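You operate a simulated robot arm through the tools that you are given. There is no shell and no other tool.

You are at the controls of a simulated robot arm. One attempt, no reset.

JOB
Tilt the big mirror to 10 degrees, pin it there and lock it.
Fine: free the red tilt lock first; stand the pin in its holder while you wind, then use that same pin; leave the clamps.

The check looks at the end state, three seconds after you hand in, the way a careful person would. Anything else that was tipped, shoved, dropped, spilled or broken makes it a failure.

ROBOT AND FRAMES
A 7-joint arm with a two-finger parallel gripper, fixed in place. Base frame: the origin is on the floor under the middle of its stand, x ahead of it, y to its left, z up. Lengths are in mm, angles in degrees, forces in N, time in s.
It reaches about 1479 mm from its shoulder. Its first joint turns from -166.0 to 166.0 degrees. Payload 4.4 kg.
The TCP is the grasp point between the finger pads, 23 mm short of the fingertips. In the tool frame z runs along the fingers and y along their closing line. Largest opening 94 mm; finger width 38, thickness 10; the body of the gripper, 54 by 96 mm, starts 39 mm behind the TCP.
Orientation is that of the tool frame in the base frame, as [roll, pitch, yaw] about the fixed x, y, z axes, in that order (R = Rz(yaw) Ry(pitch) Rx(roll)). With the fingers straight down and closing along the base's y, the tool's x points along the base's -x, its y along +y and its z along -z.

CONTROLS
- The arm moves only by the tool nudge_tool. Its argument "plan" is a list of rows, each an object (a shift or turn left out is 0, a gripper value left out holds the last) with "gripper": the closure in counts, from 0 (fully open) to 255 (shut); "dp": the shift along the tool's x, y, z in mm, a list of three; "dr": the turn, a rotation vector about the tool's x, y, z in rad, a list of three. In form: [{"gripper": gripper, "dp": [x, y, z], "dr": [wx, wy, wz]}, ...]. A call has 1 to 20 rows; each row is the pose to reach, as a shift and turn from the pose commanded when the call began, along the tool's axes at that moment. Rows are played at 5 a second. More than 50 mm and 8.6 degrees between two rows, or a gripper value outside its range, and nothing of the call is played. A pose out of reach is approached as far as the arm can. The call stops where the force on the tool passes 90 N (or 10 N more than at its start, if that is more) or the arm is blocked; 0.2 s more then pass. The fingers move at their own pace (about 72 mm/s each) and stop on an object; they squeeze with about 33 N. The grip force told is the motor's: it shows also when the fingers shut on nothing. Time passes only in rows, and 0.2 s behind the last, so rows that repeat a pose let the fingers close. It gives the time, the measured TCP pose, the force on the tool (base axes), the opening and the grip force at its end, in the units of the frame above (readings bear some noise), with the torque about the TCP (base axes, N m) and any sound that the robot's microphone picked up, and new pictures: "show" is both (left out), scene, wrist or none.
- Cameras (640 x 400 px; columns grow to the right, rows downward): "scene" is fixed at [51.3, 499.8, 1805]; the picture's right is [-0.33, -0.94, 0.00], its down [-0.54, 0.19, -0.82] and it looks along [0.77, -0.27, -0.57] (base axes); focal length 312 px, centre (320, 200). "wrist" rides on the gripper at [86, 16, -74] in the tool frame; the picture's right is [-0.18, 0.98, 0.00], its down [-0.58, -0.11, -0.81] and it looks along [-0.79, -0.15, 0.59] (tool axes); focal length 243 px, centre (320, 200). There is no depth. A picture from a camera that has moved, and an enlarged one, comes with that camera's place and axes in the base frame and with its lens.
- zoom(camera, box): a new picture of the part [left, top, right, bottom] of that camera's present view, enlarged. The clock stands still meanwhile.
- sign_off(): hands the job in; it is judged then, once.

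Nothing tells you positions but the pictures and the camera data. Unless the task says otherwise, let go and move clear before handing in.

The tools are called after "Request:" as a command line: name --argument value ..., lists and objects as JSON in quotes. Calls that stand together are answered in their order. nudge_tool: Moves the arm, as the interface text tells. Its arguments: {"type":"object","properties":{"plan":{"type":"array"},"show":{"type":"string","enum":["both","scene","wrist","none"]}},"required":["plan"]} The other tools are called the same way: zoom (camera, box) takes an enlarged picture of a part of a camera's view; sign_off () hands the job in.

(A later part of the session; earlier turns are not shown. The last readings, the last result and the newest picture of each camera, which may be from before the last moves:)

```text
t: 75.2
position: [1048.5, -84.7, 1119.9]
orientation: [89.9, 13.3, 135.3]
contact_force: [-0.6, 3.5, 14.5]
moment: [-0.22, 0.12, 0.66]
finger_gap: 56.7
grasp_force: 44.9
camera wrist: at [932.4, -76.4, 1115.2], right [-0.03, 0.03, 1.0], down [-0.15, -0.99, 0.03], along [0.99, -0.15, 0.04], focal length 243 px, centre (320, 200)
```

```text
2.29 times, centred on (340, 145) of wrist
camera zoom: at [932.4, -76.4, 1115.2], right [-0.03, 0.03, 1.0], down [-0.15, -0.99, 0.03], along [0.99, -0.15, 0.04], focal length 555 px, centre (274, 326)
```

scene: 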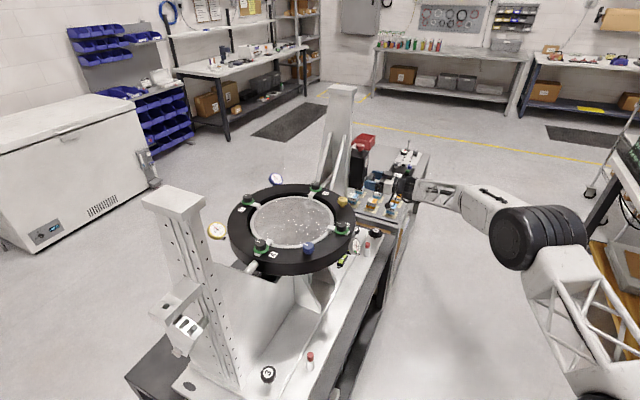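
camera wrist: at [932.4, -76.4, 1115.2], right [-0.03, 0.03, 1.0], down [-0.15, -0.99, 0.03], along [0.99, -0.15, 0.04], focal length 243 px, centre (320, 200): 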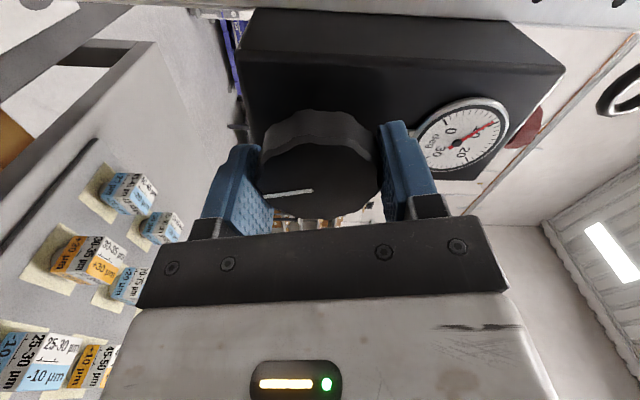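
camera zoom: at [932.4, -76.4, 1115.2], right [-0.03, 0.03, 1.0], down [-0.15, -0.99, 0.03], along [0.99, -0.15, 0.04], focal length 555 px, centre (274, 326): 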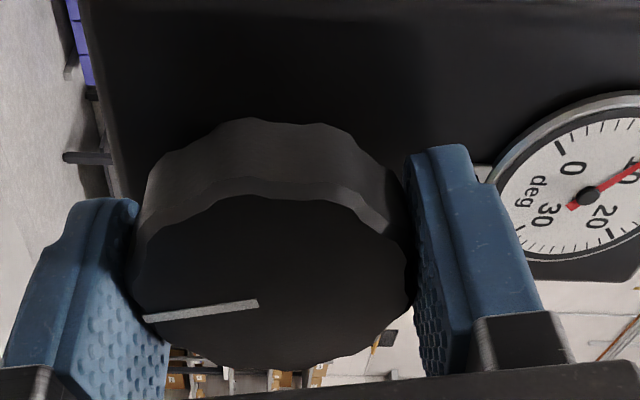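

Gripped, with the dial still in view beside the finger. I'm turning 17° more clockwise.

Request:
nudge_tool --plan '[{"dr": [0, 0, 0.1]}, {"dr": [0, 0, 0.2]}, {"dr": [0, 0, 0.3]}, {"dr": [0, 0, 0.3]}, {"dr": [0, 0, 0.3]}]' --show "wrist"

Request:
zoom --camera "wrist" --box '[410, 40, 540, 140]'

Request:
zoom --camera "wrist" --box '[200, 60, 480, 230]'

```text
t: 76.4
position: [1048.6, -83.7, 1118.2]
orientation: [90.0, -4.0, 135.1]
contact_force: [28.8, -17.0, 21.0]
moment: [0.14, -0.22, -0.6]
finger_gap: 56.9
grasp_force: 45.2
camera wrist: at [934.2, -78.1, 1140.8], right [0.18, -0.18, 0.97], down [-0.16, -0.98, -0.15], along [0.97, -0.13, -0.2], focal length 243 px, centre (320, 200)
```

wrist: 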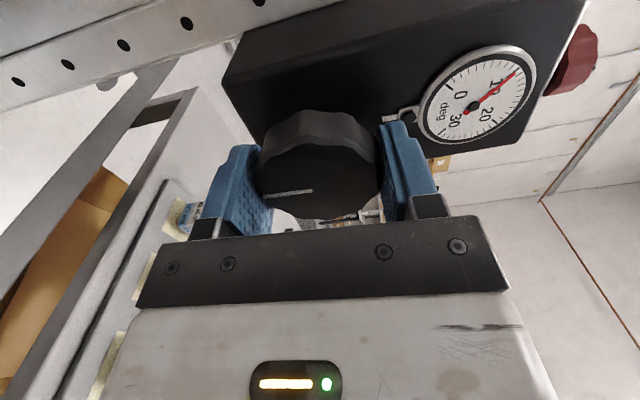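

```text
4.00 times, centred on (475, 90) of wrist
camera zoom: at [934.2, -78.1, 1140.8], right [0.18, -0.18, 0.97], down [-0.16, -0.98, -0.15], along [0.97, -0.13, -0.2], focal length 970 px, centre (-300, 640)
```

zoom: 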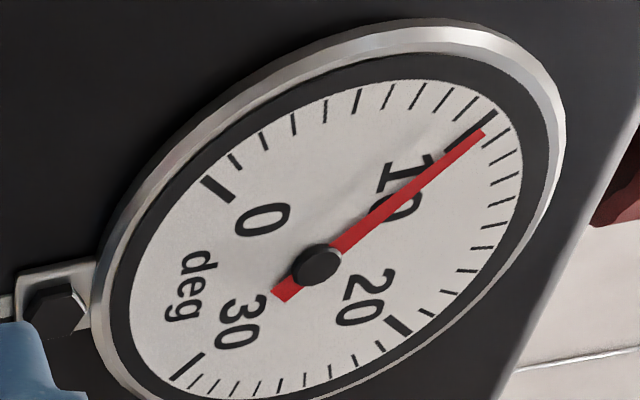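

```text
2.29 times, centred on (340, 145) of wrist
camera zoom: at [934.2, -78.1, 1140.8], right [0.18, -0.18, 0.97], down [-0.16, -0.98, -0.15], along [0.97, -0.13, -0.2], focal length 555 px, centre (274, 326)
```

zoom: 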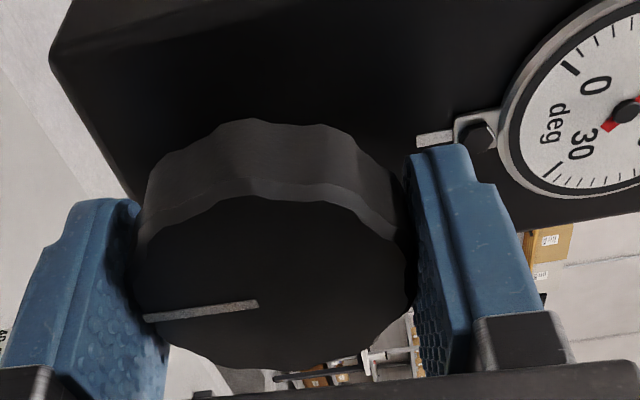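

With all four marks visible, the needle is parallel to the 10–30 line, so the dial reads 10.0 to 10.1. I'll open the fingers and re-read from the same place to check that it holds.

Request:
nudge_tool --plan '[{"gripper": 38}, {"gripper": 38}, {"gripper": 38}, {"gripper": 38}]' --show "none"

Request:
zoom --camera "wrist" --box '[410, 40, 540, 140]'

Request:
zoom --camera "scene" --box '[145, 280, 225, 370]'

Request:
zoom --camera "scene" --box '[220, 170, 380, 280]'

```text
t: 77.4
position: [1046.9, -84.1, 1117.6]
orientation: [90.0, -4.0, 135.2]
contact_force: [-0.6, -0.5, 0.4]
moment: [0.0, 0.01, -0.02]
finger_gap: 80.1
grasp_force: 0.0
```

```text
4.00 times, centred on (475, 90) of wrist
camera zoom: at [933.9, -77.4, 1139.9], right [0.18, -0.18, 0.97], down [-0.16, -0.98, -0.15], along [0.97, -0.13, -0.2], focal length 970 px, centre (-300, 640)
```

zoom: 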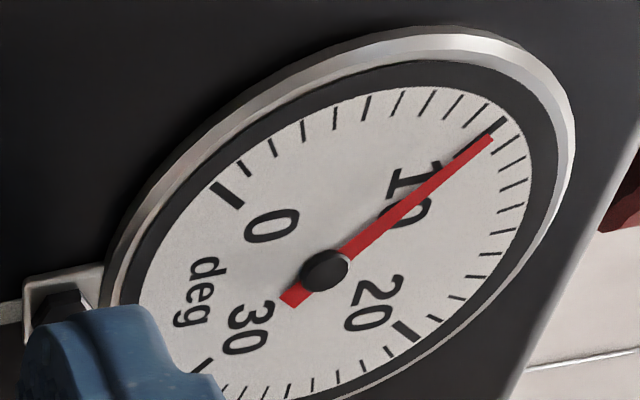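

```text
4.44 times, centred on (185, 325) of scene
camera zoom: at [51.3, 499.8, 1805.0], right [-0.33, -0.94, 0.0], down [-0.54, 0.19, -0.82], along [0.77, -0.27, -0.57], focal length 1385 px, centre (920, -356)
```

zoom: 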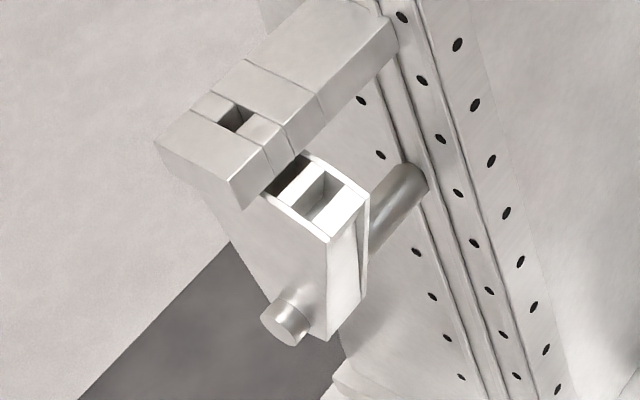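

```text
3.64 times, centred on (300, 225) of scene
camera zoom: at [51.3, 499.8, 1805.0], right [-0.33, -0.94, 0.0], down [-0.54, 0.19, -0.82], along [0.77, -0.27, -0.57], focal length 1134 px, centre (393, 109)
```

zoom: 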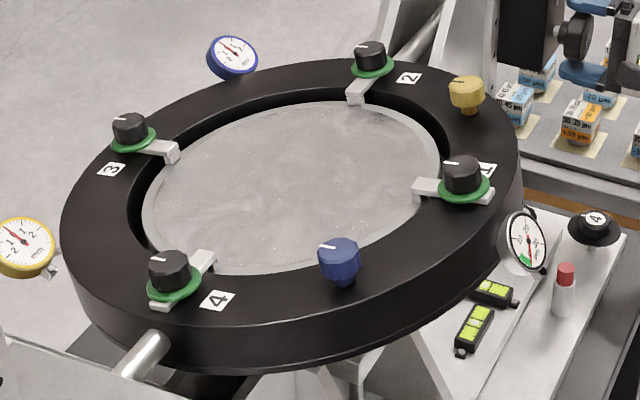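

The dial holds at 10° with the knob released. Now I'll back away from the knob, roll the tool upright again and return for the pin.

Request:
nudge_tool --plan '[{"gripper": 38, "dp": [0, 0, -37]}, {"dp": [0, 0, -74]}, {"dp": [0, 0, -110]}, {"dp": [17.4, 9.8, -131], "dr": [0, 0, -0.1367]}, {"dp": [34.8, 19.6, -152], "dr": [0, 0, -0.2733]}, {"dp": [52.2, 29.4, -173], "dr": [0, 0, -0.41]}, {"dp": [69.6, 39.2, -194], "dr": [0, 0, -0.5467]}, {"dp": [87, 49, -215], "dr": [0, 0, -0.6833]}, {"dp": [104.4, 58.9, -236], "dr": [0, 0, -0.82]}, {"dp": [121.7, 68.7, -257], "dr": [0, 0, -0.9567]}, {"dp": [139.1, 78.5, -278], "dr": [0, 0, -1.0933]}, {"dp": [156.5, 88.3, -299], "dr": [0, 0, -1.23]}, {"dp": [173.9, 98.1, -320], "dr": [0, 0, -1.3667]}, {"dp": [191.3, 107.9, -341], "dr": [0, 0, -1.5033]}, {"dp": [208.7, 117.7, -362], "dr": [0, 0, -1.64]}, {"dp": [208.7, 117.7, -362], "dr": [0, 0, -1.64]}]' --show "scene"

Request:
zoom --camera "scene" --box '[345, 130, 405, 200]'

```text
t: 80.8
position: [651.7, -198.2, 1250.5]
orientation: [46.5, 89.9, 91.7]
contact_force: [-0.2, 0.7, -0.4]
moment: [0.01, 0.02, 0.02]
finger_gap: 80.0
grasp_force: 0.1
```

scene: 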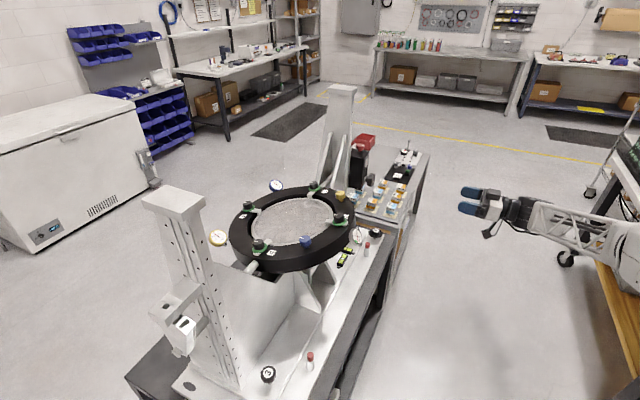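

```text
5.71 times, centred on (375, 165) of scene
camera zoom: at [51.3, 499.8, 1805.0], right [-0.33, -0.94, 0.0], down [-0.54, 0.19, -0.82], along [0.77, -0.27, -0.57], focal length 1781 px, centre (6, 400)
```

zoom: 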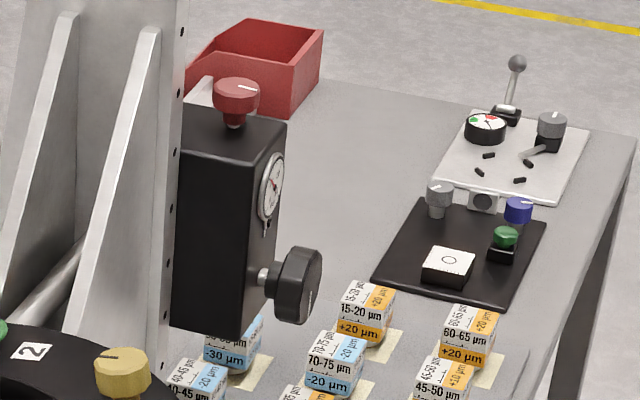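

The gearbox area is clear and the needle is still at 10. I'm returning to the pin holder, tilting the tool back to 45° on the way.

Request:
nudge_tool --plan '[{"gripper": 130, "dp": [6.3, 45.9, 10.5], "dr": [0, 0.0982, 0]}, {"dp": [12.6, 91.8, 20.9], "dr": [0, 0.1963, 0]}, {"dp": [18.9, 137.7, 31.4], "dr": [0, 0.2945, 0]}, {"dp": [25.3, 183.7, 41.9], "dr": [0, 0.3927, 0]}, {"dp": [31.6, 229.6, 52.3], "dr": [0, 0.4909, 0]}, {"dp": [37.9, 275.5, 62.8], "dr": [0, 0.589, 0]}, {"dp": [44.2, 321.4, 73.2], "dr": [0, 0.6872, 0]}, {"dp": [50.5, 367.3, 83.7], "dr": [0, 0.7854, 0]}, {"dp": [85.6, 383.5, 107.9], "dr": [0, 0.7854, 0]}, {"dp": [120.6, 399.7, 132.1], "dr": [0, 0.7854, 0]}, {"dp": [155.7, 415.9, 156.3], "dr": [0, 0.7854, 0]}, {"dp": [190.7, 432.2, 180.4], "dr": [0, 0.7854, 0]}, {"dp": [225.8, 448.4, 204.6], "dr": [0, 0.7854, 0]}, {"dp": [260.8, 464.6, 228.8], "dr": [0, 0.7854, 0]}, {"dp": [295.9, 480.8, 253], "dr": [0, 0.7854, 0]}, {"dp": [295.9, 480.8, 253], "dr": [0, 0.7854, 0]}]'

Request:
zoom --camera "wrist" --box '[220, 0, 440, 160]'

```text
t: 84.2
position: [486.0, 320.2, 956.5]
orientation: [-180.0, 45.0, -134.8]
contact_force: [0.2, 0.2, 0.2]
moment: [0.0, -0.01, -0.02]
finger_gap: 46.3
grasp_force: 0.1
camera wrist: at [393.0, 250.8, 947.3], right [-0.61, 0.79, 0.13], down [-0.03, -0.19, 0.98], along [0.8, 0.59, 0.14], focal length 243 px, centre (320, 200)
```

scene: 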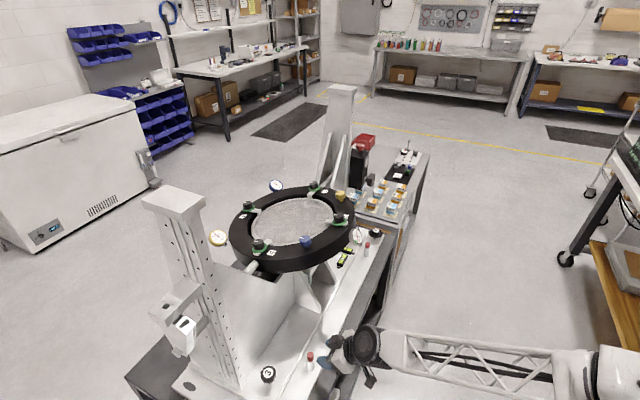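
wrist: 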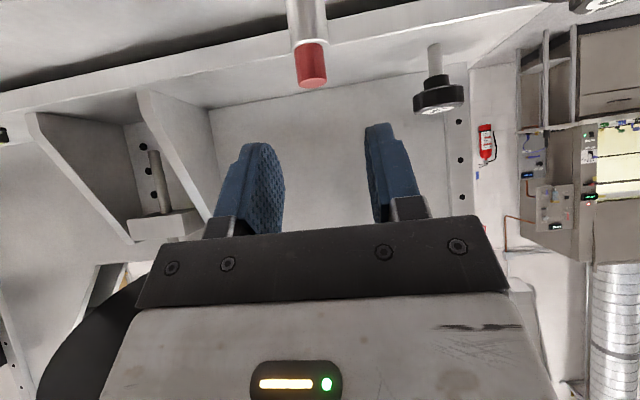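

```text
2.50 times, centred on (330, 80) of wrist
camera zoom: at [393.0, 250.8, 947.3], right [-0.61, 0.79, 0.13], down [-0.03, -0.19, 0.98], along [0.8, 0.59, 0.14], focal length 606 px, centre (295, 500)
```

zoom: 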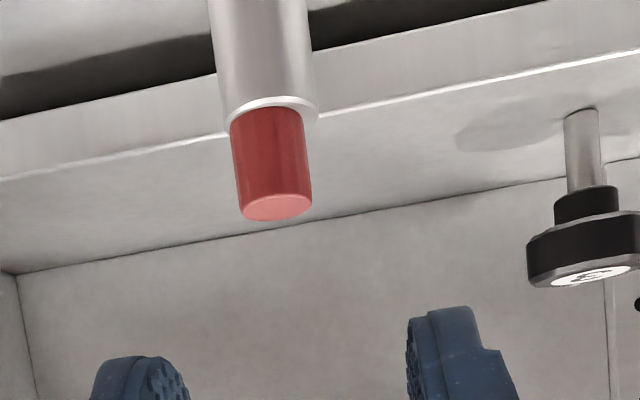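

The pin head's top is at [532.5, 362, 891], still standing straight. I'm moving in along the tool axis to straddle it.

Request:
nudge_tool --plan '[{"gripper": 130, "dp": [-0.5, -4.7, 20]}, {"dp": [-1, -4.7, 40]}, {"dp": [-1.6, -4.7, 60]}, {"dp": [-2, -4.7, 72]}, {"dp": [-2.1, -4.7, 80]}, {"dp": [-2.1, -4.7, 80]}]' --show "wrist"

Request:
zoom --camera "wrist" --box '[200, 60, 440, 220]'

```text
t: 85.6
position: [531.3, 358.1, 899.5]
orientation: [180.0, 45.0, -134.8]
contact_force: [0.2, -0.1, 0.1]
moment: [0.04, 0.03, 0.01]
finger_gap: 45.9
grasp_force: 0.1
camera wrist: at [439.0, 288.2, 891.0], right [-0.61, 0.79, 0.13], down [-0.03, -0.19, 0.98], along [0.8, 0.59, 0.14], focal length 243 px, centre (320, 200)
```

wrist: 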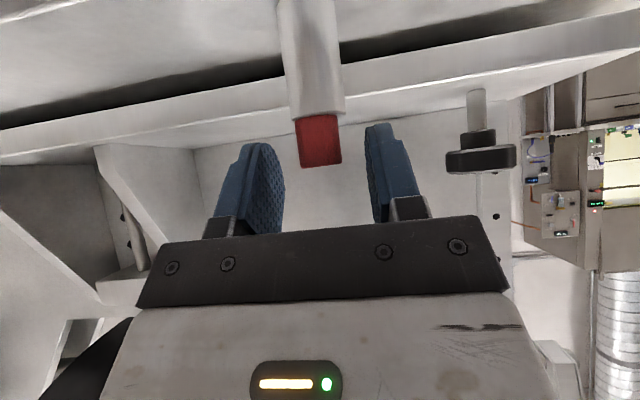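

```text
2.50 times, centred on (320, 140) of wrist
camera zoom: at [439.0, 288.2, 891.0], right [-0.61, 0.79, 0.13], down [-0.03, -0.19, 0.98], along [0.8, 0.59, 0.14], focal length 606 px, centre (320, 350)
```

zoom: 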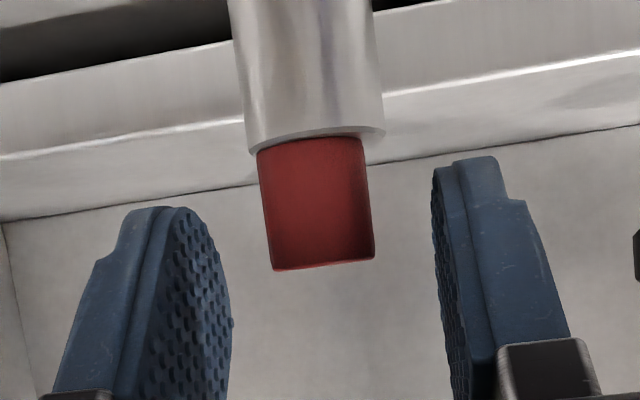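

The head sits about 1.8 mm to one side. I'll correct that, go 2 mm lower for a fuller grip, and close.

Request:
nudge_tool --plan '[{"gripper": 130, "dp": [1.4, 1.8, 1.4]}, {"gripper": 130, "dp": [1.4, 1.8, 1.4]}, {"gripper": 255, "dp": [1.4, 1.8, 1.4]}, {"gripper": 255, "dp": [1.4, 1.8, 1.4]}, {"gripper": 255, "dp": [1.4, 1.8, 1.4]}]' --show "wrist"

Request:
zoom --camera "wrist" --box '[200, 60, 440, 220]'

```text
t: 86.8
position: [529.4, 359.4, 898.0]
orientation: [180.0, 45.1, -134.8]
contact_force: [-25.5, 28.6, 4.6]
moment: [0.83, 0.7, 0.16]
finger_gap: 25.5
grasp_force: 44.9
camera wrist: at [436.7, 289.8, 889.6], right [-0.61, 0.78, 0.13], down [-0.03, -0.19, 0.98], along [0.79, 0.59, 0.14], focal length 243 px, centre (320, 200)
```

wrist: 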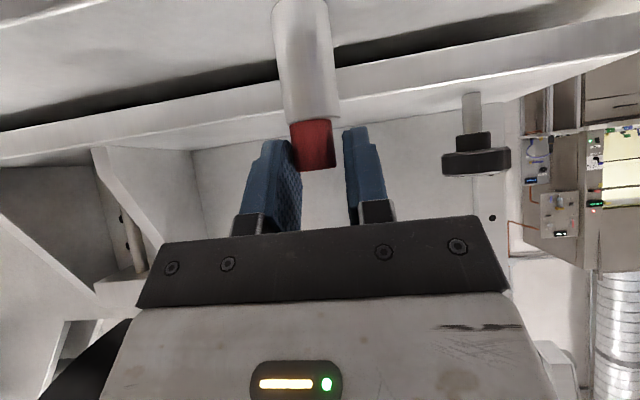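

```text
2.50 times, centred on (320, 140) of wrist
camera zoom: at [436.7, 289.8, 889.6], right [-0.61, 0.78, 0.13], down [-0.03, -0.19, 0.98], along [0.79, 0.59, 0.14], focal length 606 px, centre (320, 350)
```

zoom: 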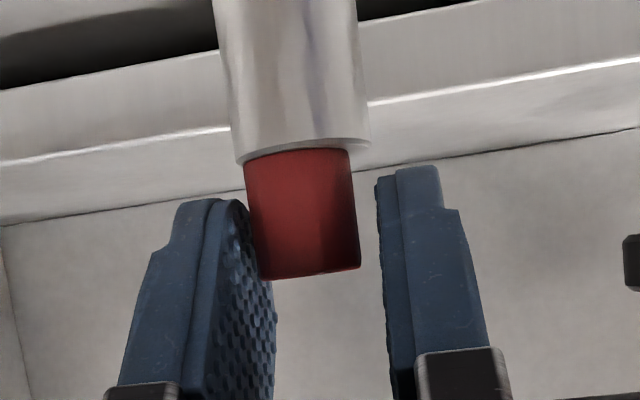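

The gap stopped at 25.5 mm, which means the tips closed on the tube itself, slightly below the rim. I'll open, raise 5 mm and close again on just the head.

Request:
nudge_tool --plan '[{"gripper": 130}, {"gripper": 130}, {"gripper": 130, "dp": [-3.5, 0.3, -3.5]}, {"gripper": 130, "dp": [-3.5, 0.3, -3.5]}]' --show "none"

Request:
zoom --camera "wrist" --box '[200, 60, 440, 220]'

Request:
zoom --camera "scene" --box '[290, 330, 350, 385]'

```text
t: 87.8
position: [529.4, 360.1, 903.6]
orientation: [-180.0, 45.0, -134.9]
contact_force: [0.7, 0.6, 0.1]
moment: [0.03, -0.01, -0.01]
finger_gap: 45.9
grasp_force: 0.0
```

```text
2.50 times, centred on (320, 140) of wrist
camera zoom: at [437.2, 289.8, 894.4], right [-0.61, 0.79, 0.13], down [-0.03, -0.19, 0.98], along [0.8, 0.59, 0.14], focal length 606 px, centre (320, 350)
```

zoom: 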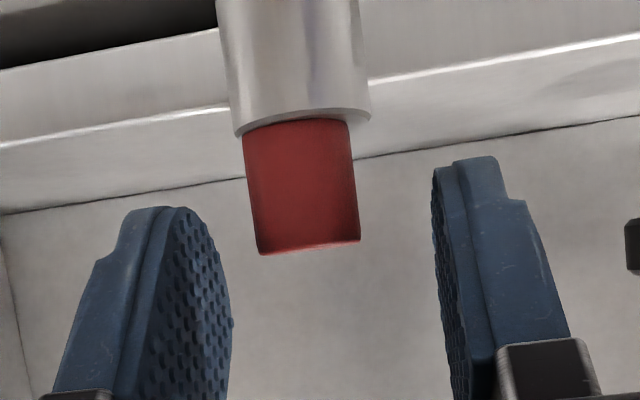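

```text
7.27 times, centred on (320, 358) of scene
camera zoom: at [51.3, 499.8, 1805.0], right [-0.33, -0.94, 0.0], down [-0.54, 0.19, -0.82], along [0.77, -0.27, -0.57], focal length 2267 px, centre (320, -946)
```

zoom: 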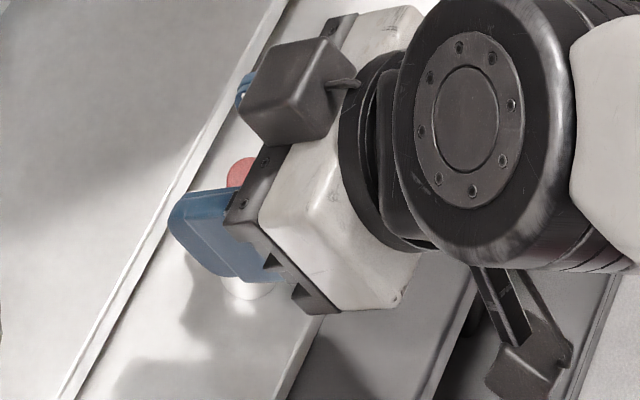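

The pin is undisturbed and the view now matches the grip I used in the block. I'm closing on the head.

Request:
nudge_tool --plan '[{"gripper": 255}, {"gripper": 255}, {"gripper": 255}]' --show "none"

Request:
zoom --camera "wrist" --box '[200, 60, 440, 220]'

```text
t: 88.6
position: [529.7, 359.9, 903.9]
orientation: [179.9, 45.0, -134.8]
contact_force: [-0.9, 1.1, 0.5]
moment: [0.0, 0.01, -0.02]
finger_gap: 17.5
grasp_force: 33.0
```

```text
2.50 times, centred on (320, 140) of wrist
camera zoom: at [437.2, 289.8, 894.5], right [-0.61, 0.79, 0.13], down [-0.03, -0.19, 0.98], along [0.8, 0.59, 0.14], focal length 606 px, centre (320, 350)
```

zoom: 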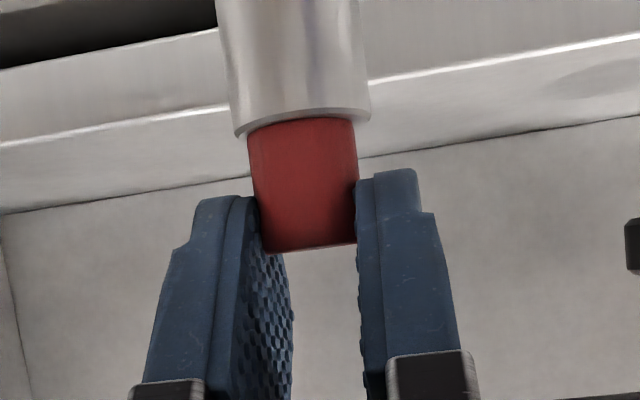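

The head is held squarely with a 17.5 mm gap and no side force. I'm lifting the pin straight out of the holder.

Request:
nudge_tool --plan '[{"dp": [-7.1, 0, -7.1]}, {"dp": [-14.1, 0, -14.1]}, {"dp": [-24.7, 0, -24.7]}, {"dp": [-35.4, 0, -35.4]}, {"dp": [-46, 0, -46]}, {"dp": [-56.6, 0, -56.6]}, {"dp": [-56.6, 0, -56.6]}]' --show "wrist"

Request:
zoom --camera "wrist" --box '[220, 0, 420, 130]'

Request:
zoom --camera "scene" --box '[280, 310, 350, 385]'

```text
t: 90.2
position: [529.7, 359.9, 981.6]
orientation: [180.0, 45.0, -134.7]
contact_force: [0.1, -0.5, 0.2]
moment: [-0.04, -0.01, 0.0]
finger_gap: 17.7
grasp_force: 32.6
camera wrist: at [438.0, 289.3, 973.8], right [-0.61, 0.79, 0.13], down [-0.03, -0.19, 0.98], along [0.8, 0.59, 0.14], focal length 243 px, centre (320, 200)
```

wrist: 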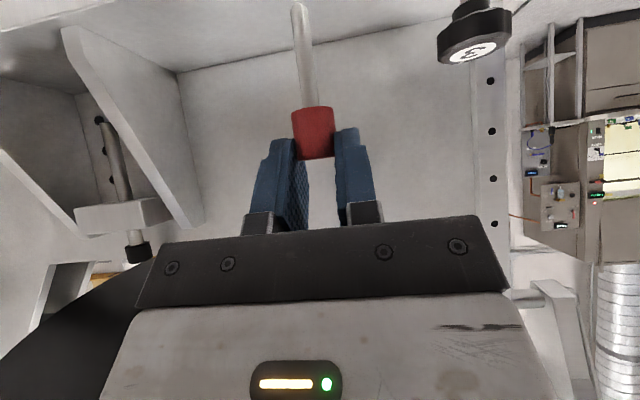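

```text
3.08 times, centred on (320, 65) of wrist
camera zoom: at [438.0, 289.3, 973.8], right [-0.61, 0.79, 0.13], down [-0.03, -0.19, 0.98], along [0.8, 0.59, 0.14], focal length 746 px, centre (320, 615)
```

zoom: 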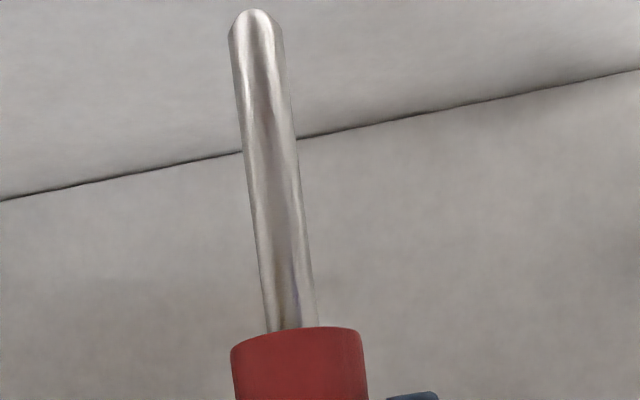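

```text
5.33 times, centred on (315, 348) of scene
camera zoom: at [51.3, 499.8, 1805.0], right [-0.33, -0.94, 0.0], down [-0.54, 0.19, -0.82], along [0.77, -0.27, -0.57], focal length 1662 px, centre (347, -587)
```

zoom: 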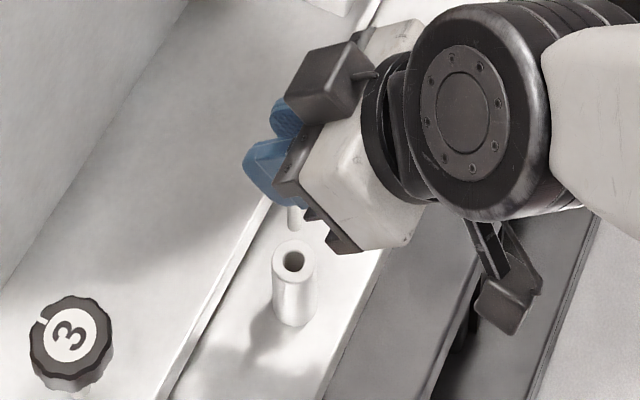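

The pin is out, vertical, with the same geometry in the grip as before. Before flying over, I'll check the block hole and the sector pocket beneath it.

Request:
zoom --camera "scene" --box '[145, 290, 185, 325]'

Request:
zoom --camera "scene" --box '[152, 296, 172, 314]'

Request:
zoom --camera "scene" --box '[165, 300, 215, 360]'

```text
11.43 times, centred on (165, 308) of scene
camera zoom: at [51.3, 499.8, 1805.0], right [-0.33, -0.94, 0.0], down [-0.54, 0.19, -0.82], along [0.77, -0.27, -0.57], focal length 3562 px, centre (2091, -1029)
```

zoom: 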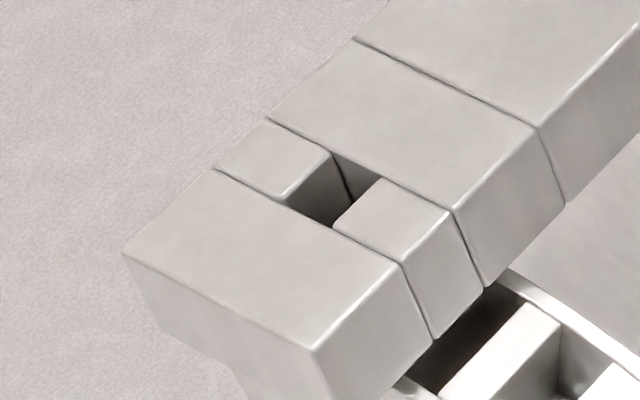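

```text
16.00 times, centred on (162, 305) of scene
camera zoom: at [51.3, 499.8, 1805.0], right [-0.33, -0.94, 0.0], down [-0.54, 0.19, -0.82], along [0.77, -0.27, -0.57], focal length 4988 px, centre (2848, -1480)
```

zoom: 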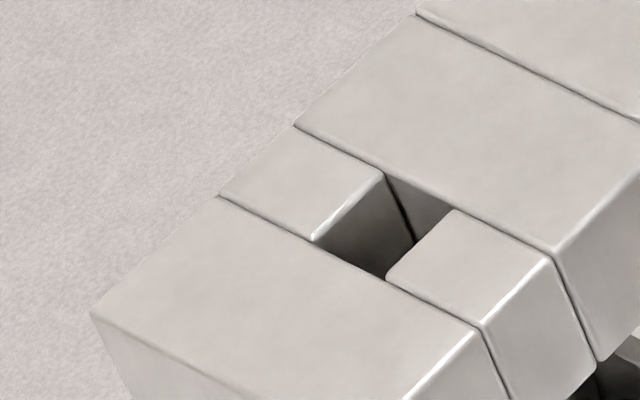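

```text
6.67 times, centred on (190, 330) of scene
camera zoom: at [51.3, 499.8, 1805.0], right [-0.33, -0.94, 0.0], down [-0.54, 0.19, -0.82], along [0.77, -0.27, -0.57], focal length 2078 px, centre (1187, -667)
```

zoom: 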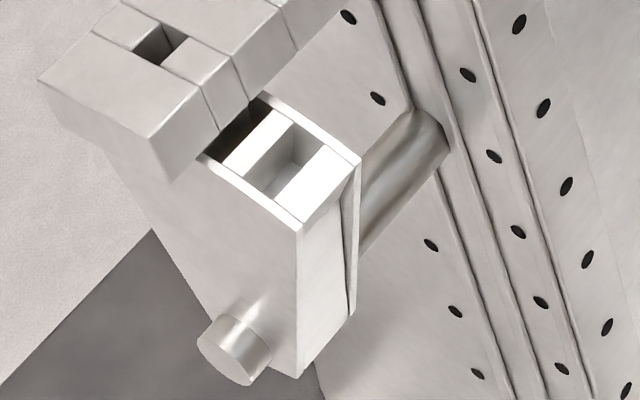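

The hole is about 12 mm square, centred at [498, 654], and the second pocket has moved under it, one pitch per 10°. I'm carrying the pin back along the robot-side route to hover 15 mm above the hole.

Request:
nudge_tool --plan '[{"gripper": 255, "dp": [-3.8, 0.1, -43.8]}, {"dp": [-7.5, 0.2, -87.5]}, {"dp": [-11.3, 0.3, -131.3]}, {"dp": [-15, 0.4, -175]}, {"dp": [-18.8, 0.5, -218.8]}, {"dp": [-52.3, 26.4, -235.5]}, {"dp": [-85.9, 52.3, -252.3]}, {"dp": [-119.4, 78.2, -269]}, {"dp": [-153, 104.1, -285.8]}, {"dp": [-186.5, 129.9, -302.5]}, {"dp": [-220.1, 155.8, -319.3]}, {"dp": [-253.6, 181.7, -336]}, {"dp": [-287.2, 207.6, -352.8]}, {"dp": [-320.7, 233.5, -369.5]}, {"dp": [-340.6, 232.8, -328.2]}, {"dp": [-360.4, 232.1, -287]}, {"dp": [-380.3, 231.5, -245.7]}, {"dp": [-400.1, 230.8, -204.5]}, {"dp": [-420, 230.1, -163.2]}, {"dp": [-420, 230.1, -163.2]}]'

Request:
zoom --camera "wrist" --box '[220, 0, 420, 130]'

Request:
zoom --camera "scene" --box '[130, 260, 210, 330]'

```text
t: 94.4
position: [493.0, 648.6, 1397.4]
orientation: [-180.0, 44.9, -134.8]
contact_force: [0.2, -0.1, 0.2]
moment: [-0.01, 0.0, 0.0]
finger_gap: 17.9
grasp_force: 32.9
camera wrist: at [400.1, 579.6, 1389.2], right [-0.61, 0.79, 0.13], down [-0.03, -0.19, 0.98], along [0.8, 0.59, 0.14], focal length 243 px, centre (320, 200)
```

scene: 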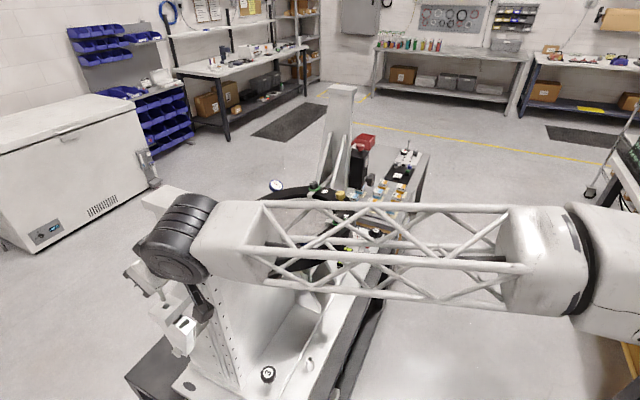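
wrist: 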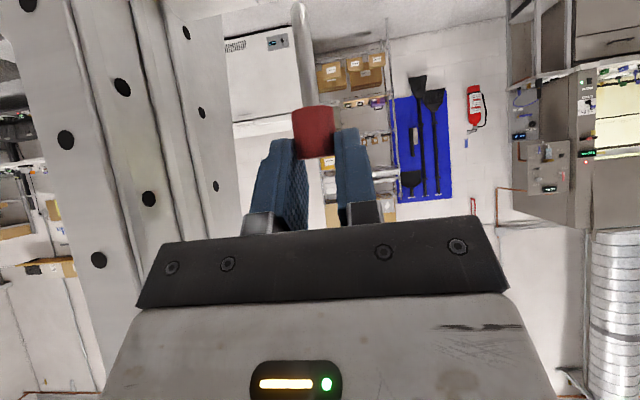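

```text
3.08 times, centred on (320, 65) of wrist
camera zoom: at [400.1, 579.6, 1389.2], right [-0.61, 0.79, 0.13], down [-0.03, -0.19, 0.98], along [0.8, 0.59, 0.14], focal length 746 px, centre (320, 615)
```

zoom: 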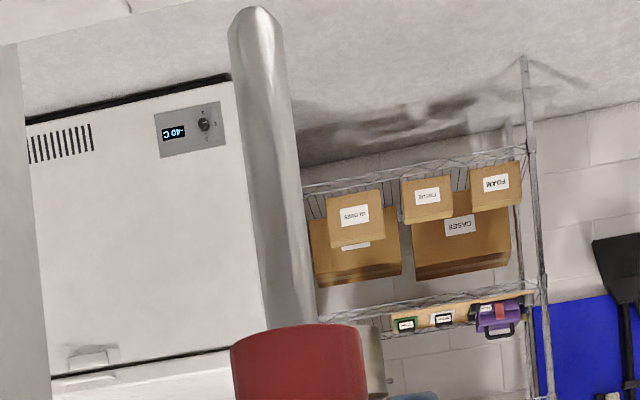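

```text
5.71 times, centred on (170, 295) of scene
camera zoom: at [51.3, 499.8, 1805.0], right [-0.33, -0.94, 0.0], down [-0.54, 0.19, -0.82], along [0.77, -0.27, -0.57], focal length 1781 px, centre (1177, -343)
```

zoom: 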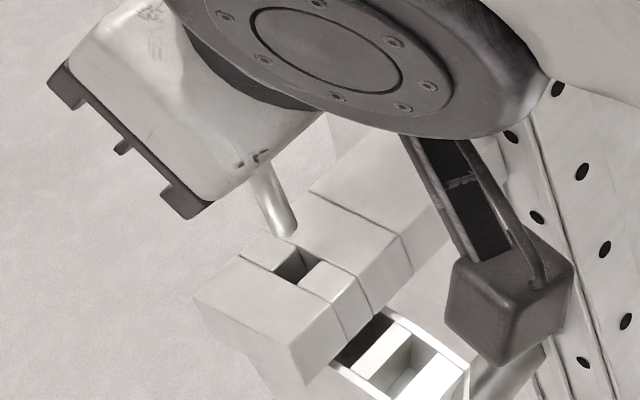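

The scene camera sees both the pin tip and the square hole. I'll zoom in tightly to compute the correction.

Request:
zoom --camera "scene" --box '[154, 286, 182, 312]'

```text
15.38 times, centred on (168, 299) of scene
camera zoom: at [51.3, 499.8, 1805.0], right [-0.33, -0.94, 0.0], down [-0.54, 0.19, -0.82], along [0.77, -0.27, -0.57], focal length 4796 px, centre (2658, -1323)
```

zoom: 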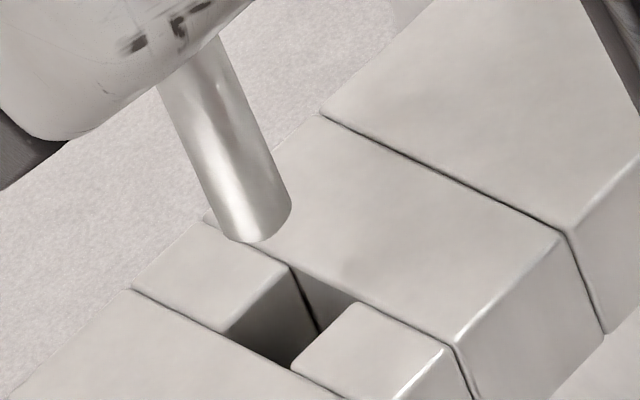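

The pin is vertical in the image and about 1.3 mm off laterally from the hole. I'll correct by +1.4 mm in y, come down to about 5 mm above the block, and check again where depth ambiguity is small.

Request:
nudge_tool --plan '[{"dp": [-0.7, 1.0, 0.7]}, {"dp": [2.8, 1.0, 4.2]}, {"dp": [6.4, 1.0, 7.8]}, {"dp": [8.5, 1.0, 9.9]}, {"dp": [8.5, 1.0, 9.9]}]' --show "none"

Request:
zoom --camera "scene" --box '[154, 286, 182, 312]'

Request:
zoom --camera "wrist" --box '[220, 0, 420, 130]'

```text
t: 95.6
position: [496.3, 650.5, 1382.1]
orientation: [-180.0, 45.1, -134.8]
contact_force: [-0.1, -0.3, 0.9]
moment: [-0.02, -0.01, -0.02]
finger_gap: 17.7
grasp_force: 32.9
```

```text
15.38 times, centred on (168, 299) of scene
camera zoom: at [51.3, 499.8, 1805.0], right [-0.33, -0.94, 0.0], down [-0.54, 0.19, -0.82], along [0.77, -0.27, -0.57], focal length 4796 px, centre (2658, -1323)
```

zoom: 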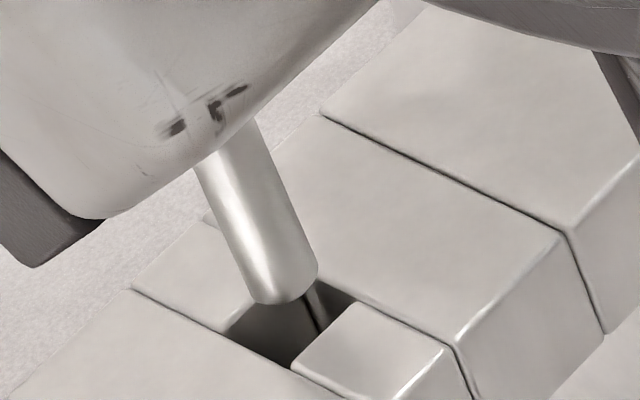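

```text
3.08 times, centred on (320, 65) of wrist
camera zoom: at [403.0, 580.6, 1374.2], right [-0.61, 0.79, 0.13], down [-0.03, -0.19, 0.98], along [0.8, 0.59, 0.14], focal length 746 px, centre (320, 615)
```

zoom: 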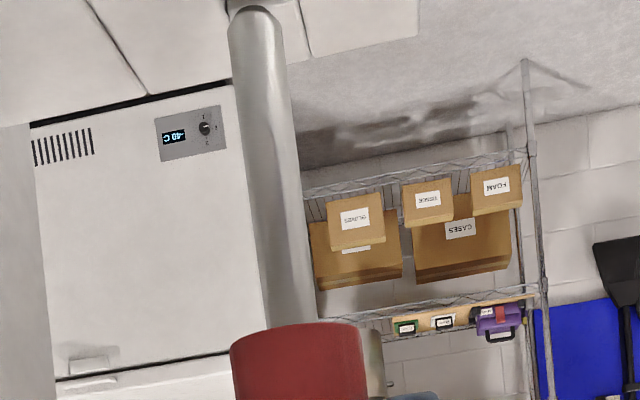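

Still about 1.2 mm to the right of the hole centre in this view. I'll apply a further small correction and descend 2 mm.

Request:
nudge_tool --plan '[{"dp": [-0.85, 0.2, 0.85]}, {"dp": [0.55, 0.2, 2.25]}, {"dp": [0.55, 0.2, 2.25]}, {"dp": [0.55, 0.2, 2.25]}]' --show "none"

Request:
zoom --camera "scene" --box '[154, 286, 182, 312]'

Request:
zoom --camera "scene" --box '[158, 294, 176, 314]'

```text
t: 96.6
position: [496.3, 653.0, 1380.0]
orientation: [179.9, 45.0, -134.7]
contact_force: [0.5, 1.1, 0.3]
moment: [0.02, 0.0, 0.0]
finger_gap: 17.9
grasp_force: 33.3
```

```text
15.38 times, centred on (168, 299) of scene
camera zoom: at [51.3, 499.8, 1805.0], right [-0.33, -0.94, 0.0], down [-0.54, 0.19, -0.82], along [0.77, -0.27, -0.57], focal length 4796 px, centre (2658, -1323)
```

zoom: 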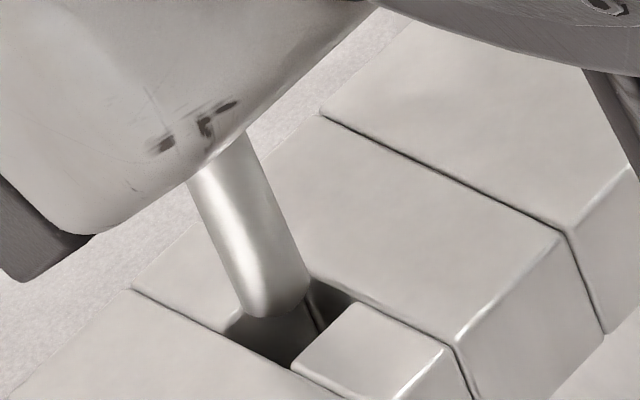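

```text
16.00 times, centred on (167, 304) of scene
camera zoom: at [51.3, 499.8, 1805.0], right [-0.33, -0.94, 0.0], down [-0.54, 0.19, -0.82], along [0.77, -0.27, -0.57], focal length 4988 px, centre (2768, -1464)
```

zoom: 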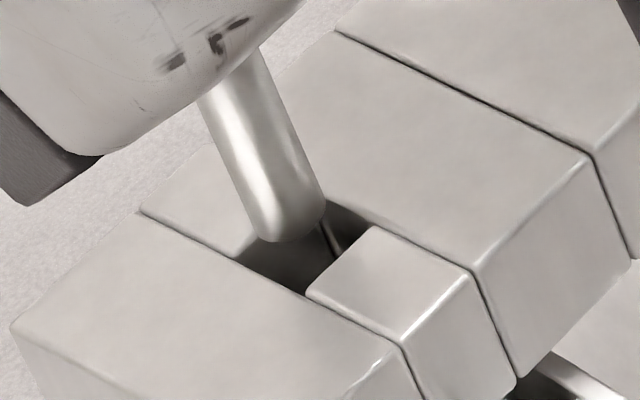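

The pin is now within about 0.6 mm laterally. I'll descend in small steps, watching the force after each.

Request:
nudge_tool --plan '[{"dp": [0.7, 0, 0.7]}, {"dp": [1.4, 0, 1.4]}, {"dp": [1.4, 0, 1.4]}]' --show "none"

Request:
zoom --camera "scene" --box '[158, 294, 176, 314]'

```text
t: 97.4
position: [495.2, 652.5, 1377.4]
orientation: [-180.0, 45.0, -134.8]
contact_force: [-0.1, 0.3, -0.5]
moment: [0.02, 0.03, -0.01]
finger_gap: 17.7
grasp_force: 32.6
```

```text
16.00 times, centred on (167, 304) of scene
camera zoom: at [51.3, 499.8, 1805.0], right [-0.33, -0.94, 0.0], down [-0.54, 0.19, -0.82], along [0.77, -0.27, -0.57], focal length 4988 px, centre (2768, -1464)
```

zoom: 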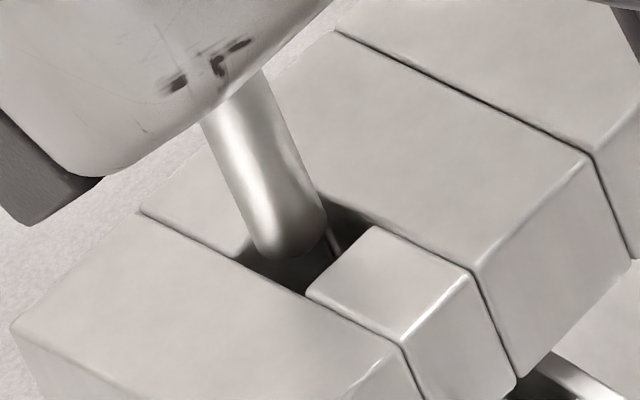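

No contact yet and the tip is nearly level with the block top, about 1.2 mm left of centre. I'll nudge right and go down another 1.5 mm.

Request:
nudge_tool --plan '[{"dp": [0.8, -0.15, -0.8]}, {"dp": [1.9, -0.15, 0.25]}, {"dp": [1.9, -0.15, 0.25]}, {"dp": [1.9, -0.15, 0.25]}]' --show "none"

Request:
zoom --camera "scene" --box '[158, 294, 176, 314]'

Request:
zoom --camera "wrist" --box '[240, 0, 400, 100]'

```text
t: 98.4
position: [494.8, 652.4, 1375.7]
orientation: [180.0, 45.0, -134.8]
contact_force: [-0.1, -0.4, -0.2]
moment: [0.01, -0.01, -0.01]
finger_gap: 17.9
grasp_force: 32.3
```

```text
16.00 times, centred on (167, 304) of scene
camera zoom: at [51.3, 499.8, 1805.0], right [-0.33, -0.94, 0.0], down [-0.54, 0.19, -0.82], along [0.77, -0.27, -0.57], focal length 4988 px, centre (2768, -1464)
```

zoom: 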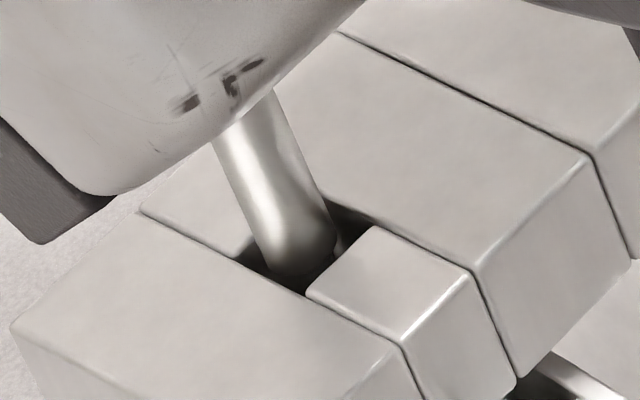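

```text
4.00 times, centred on (320, 50) of wrist
camera zoom: at [402.2, 582.1, 1367.4], right [-0.61, 0.79, 0.13], down [-0.03, -0.19, 0.98], along [0.8, 0.59, 0.14], focal length 970 px, centre (320, 800)
```

zoom: 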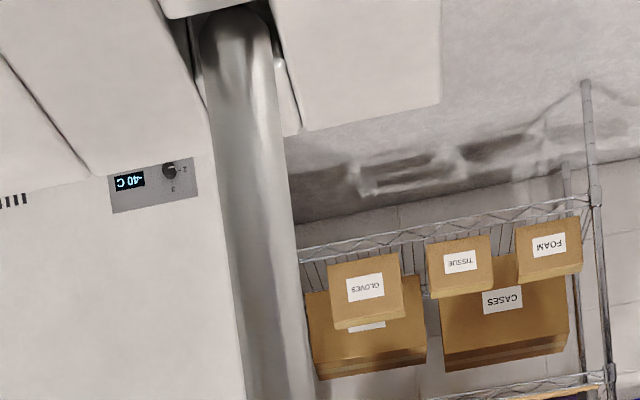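

The tip is entering the square hole, with block edges now visible around it and zero force. I'll continue down in small steps.

Request:
nudge_tool --plan '[{"dp": [0.7, 0, 0.7]}, {"dp": [1.4, 0, 1.4]}, {"dp": [2.1, 0, 2.1]}, {"dp": [2.8, 0, 2.8]}, {"dp": [2.8, 0, 2.8]}]' --show "none"

Request:
zoom --camera "scene" --box '[158, 294, 176, 314]'

Request:
zoom --camera "wrist" --box '[240, 0, 400, 100]'

```text
t: 99.6
position: [495.8, 650.8, 1372.0]
orientation: [-179.8, 45.0, -134.8]
contact_force: [0.7, 0.8, 0.6]
moment: [0.02, 0.01, 0.0]
finger_gap: 18.0
grasp_force: 33.1
```

```text
16.00 times, centred on (167, 304) of scene
camera zoom: at [51.3, 499.8, 1805.0], right [-0.33, -0.94, 0.0], down [-0.54, 0.19, -0.82], along [0.77, -0.27, -0.57], focal length 4988 px, centre (2768, -1464)
```

zoom: 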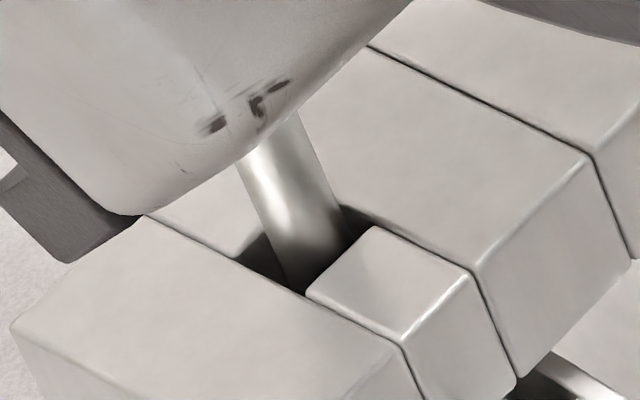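

```text
4.00 times, centred on (320, 50) of wrist
camera zoom: at [402.7, 581.0, 1363.4], right [-0.61, 0.79, 0.13], down [-0.03, -0.19, 0.98], along [0.8, 0.59, 0.14], focal length 970 px, centre (320, 800)
```

zoom: 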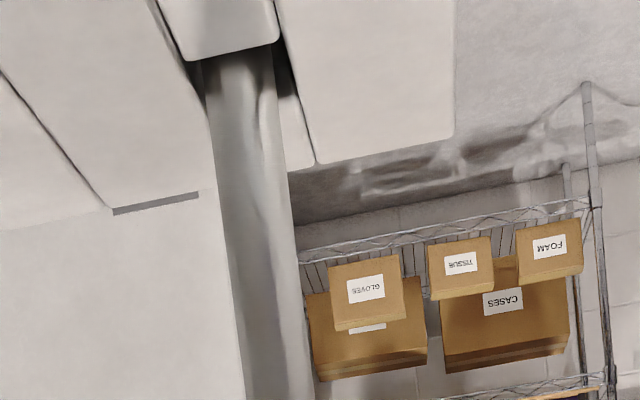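

The tip is inside the hole with no force, sitting about 1 mm toward one wall. I'll recentre and lower another 6 mm.

Request:
nudge_tool --plan '[{"dp": [-0.4, 1.1, 0.4]}, {"dp": [0.65, 1.1, 1.45]}, {"dp": [1.7, 1.1, 2.5]}, {"dp": [2.8, 1.1, 3.6]}, {"dp": [3.85, 1.1, 4.65]}, {"dp": [3.85, 1.1, 4.65]}]' --show "none"

Request:
zoom --camera "wrist" --box '[240, 0, 400, 100]'

Request:
zoom --camera "scene" --box '[158, 294, 176, 314]'

```text
t: 101.0
position: [493.8, 651.7, 1367.4]
orientation: [180.0, 45.1, -134.9]
contact_force: [2.4, -2.4, 1.6]
moment: [-0.14, -0.22, -0.01]
finger_gap: 18.3
grasp_force: 33.3
```

```text
4.00 times, centred on (320, 50) of wrist
camera zoom: at [401.3, 582.6, 1358.4], right [-0.61, 0.79, 0.13], down [-0.03, -0.19, 0.98], along [0.8, 0.59, 0.14], focal length 970 px, centre (320, 800)
```

zoom: 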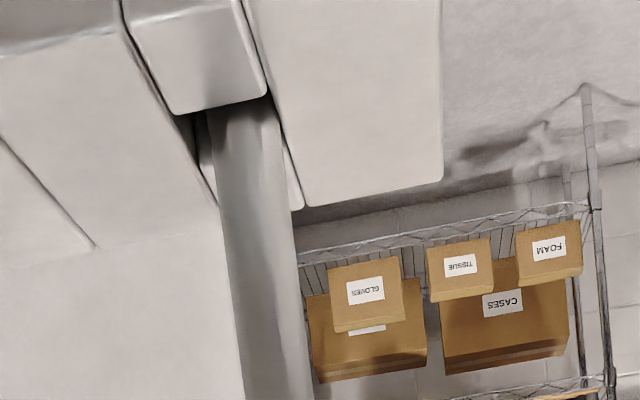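

```text
16.00 times, centred on (167, 304) of scene
camera zoom: at [51.3, 499.8, 1805.0], right [-0.33, -0.94, 0.0], down [-0.54, 0.19, -0.82], along [0.77, -0.27, -0.57], focal length 4988 px, centre (2768, -1464)
```

zoom: 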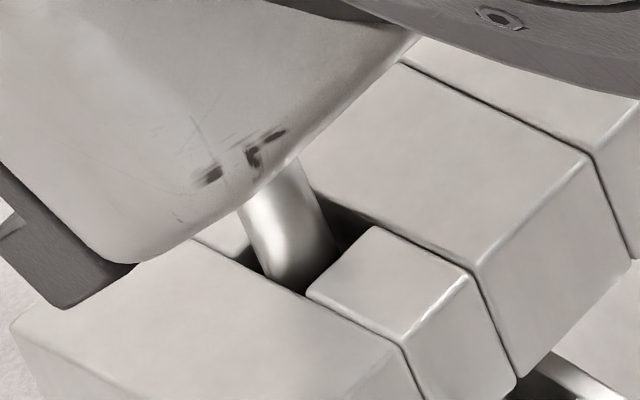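

Now it's lightly touching the opposite wall (about 3 N). I'll ease back 0.8 mm and continue down 8 mm.

Request:
nudge_tool --plan '[{"dp": [0.5, -0.8, -0.5]}, {"dp": [1.9, -0.8, 0.9]}, {"dp": [3.3, -0.8, 2.3]}, {"dp": [4.7, -0.8, 3.7]}, {"dp": [6.2, -0.8, 5.2]}, {"dp": [6.2, -0.8, 5.2]}]' --show "none"

Request:
zoom --camera "wrist" --box '[240, 0, 400, 100]'

Request:
zoom --camera "scene" --box '[158, 294, 176, 314]'

```text
t: 102.4
position: [495.2, 651.0, 1357.1]
orientation: [180.0, 44.9, -134.9]
contact_force: [0.4, -0.6, -0.9]
moment: [0.04, 0.02, -0.03]
finger_gap: 18.1
grasp_force: 32.8
```

```text
4.00 times, centred on (320, 50) of wrist
camera zoom: at [402.1, 581.4, 1349.1], right [-0.61, 0.79, 0.13], down [-0.03, -0.19, 0.98], along [0.8, 0.59, 0.14], focal length 970 px, centre (320, 800)
```

zoom: 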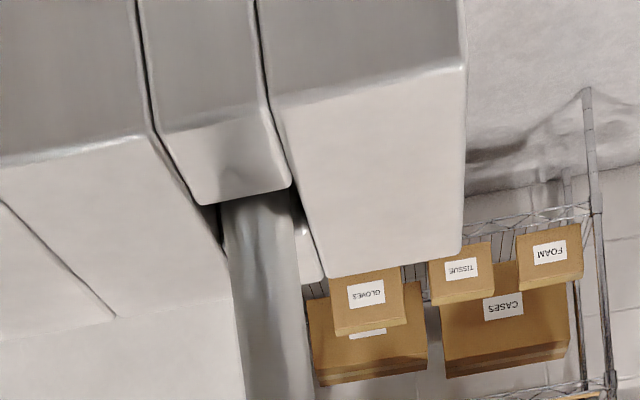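

```text
16.00 times, centred on (167, 304) of scene
camera zoom: at [51.3, 499.8, 1805.0], right [-0.33, -0.94, 0.0], down [-0.54, 0.19, -0.82], along [0.77, -0.27, -0.57], focal length 4988 px, centre (2768, -1464)
```

zoom: 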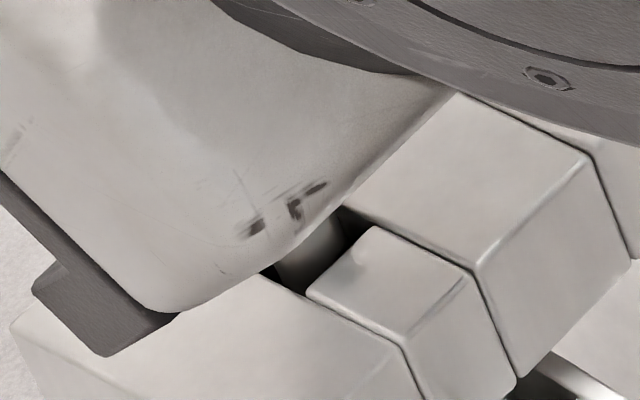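

The pin is 20 mm into the block, centred, with no force. The sector pocket comes next, so I'm going down in 5 mm steps with force checks.

Request:
nudge_tool --plan '[{"dp": [0.9, 0, 0.9]}, {"dp": [1.8, 0, 1.8]}, {"dp": [2.7, 0, 2.7]}, {"dp": [3.5, 0, 3.5]}, {"dp": [3.5, 0, 3.5]}]' --show "none"

Request:
zoom --camera "wrist" --box '[220, 20, 420, 150]'

```text
t: 103.6
position: [494.4, 652.1, 1353.6]
orientation: [-179.9, 45.0, -134.8]
contact_force: [0.1, -0.2, -0.5]
moment: [0.05, -0.01, -0.01]
finger_gap: 18.1
grasp_force: 33.2
```

```text
3.08 times, centred on (320, 85) of wrist
camera zoom: at [401.7, 581.6, 1345.3], right [-0.61, 0.79, 0.13], down [-0.03, -0.19, 0.98], along [0.8, 0.59, 0.14], focal length 746 px, centre (320, 554)
```

zoom: 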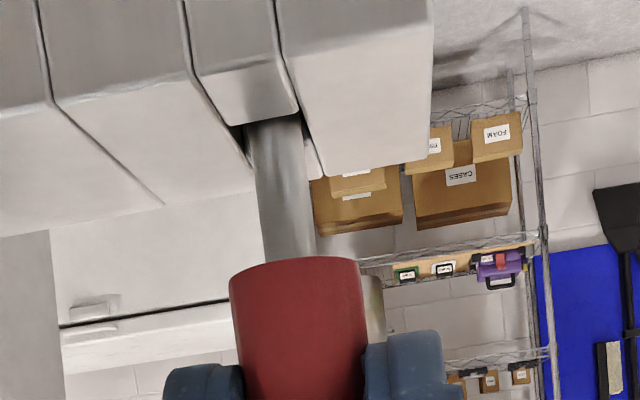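

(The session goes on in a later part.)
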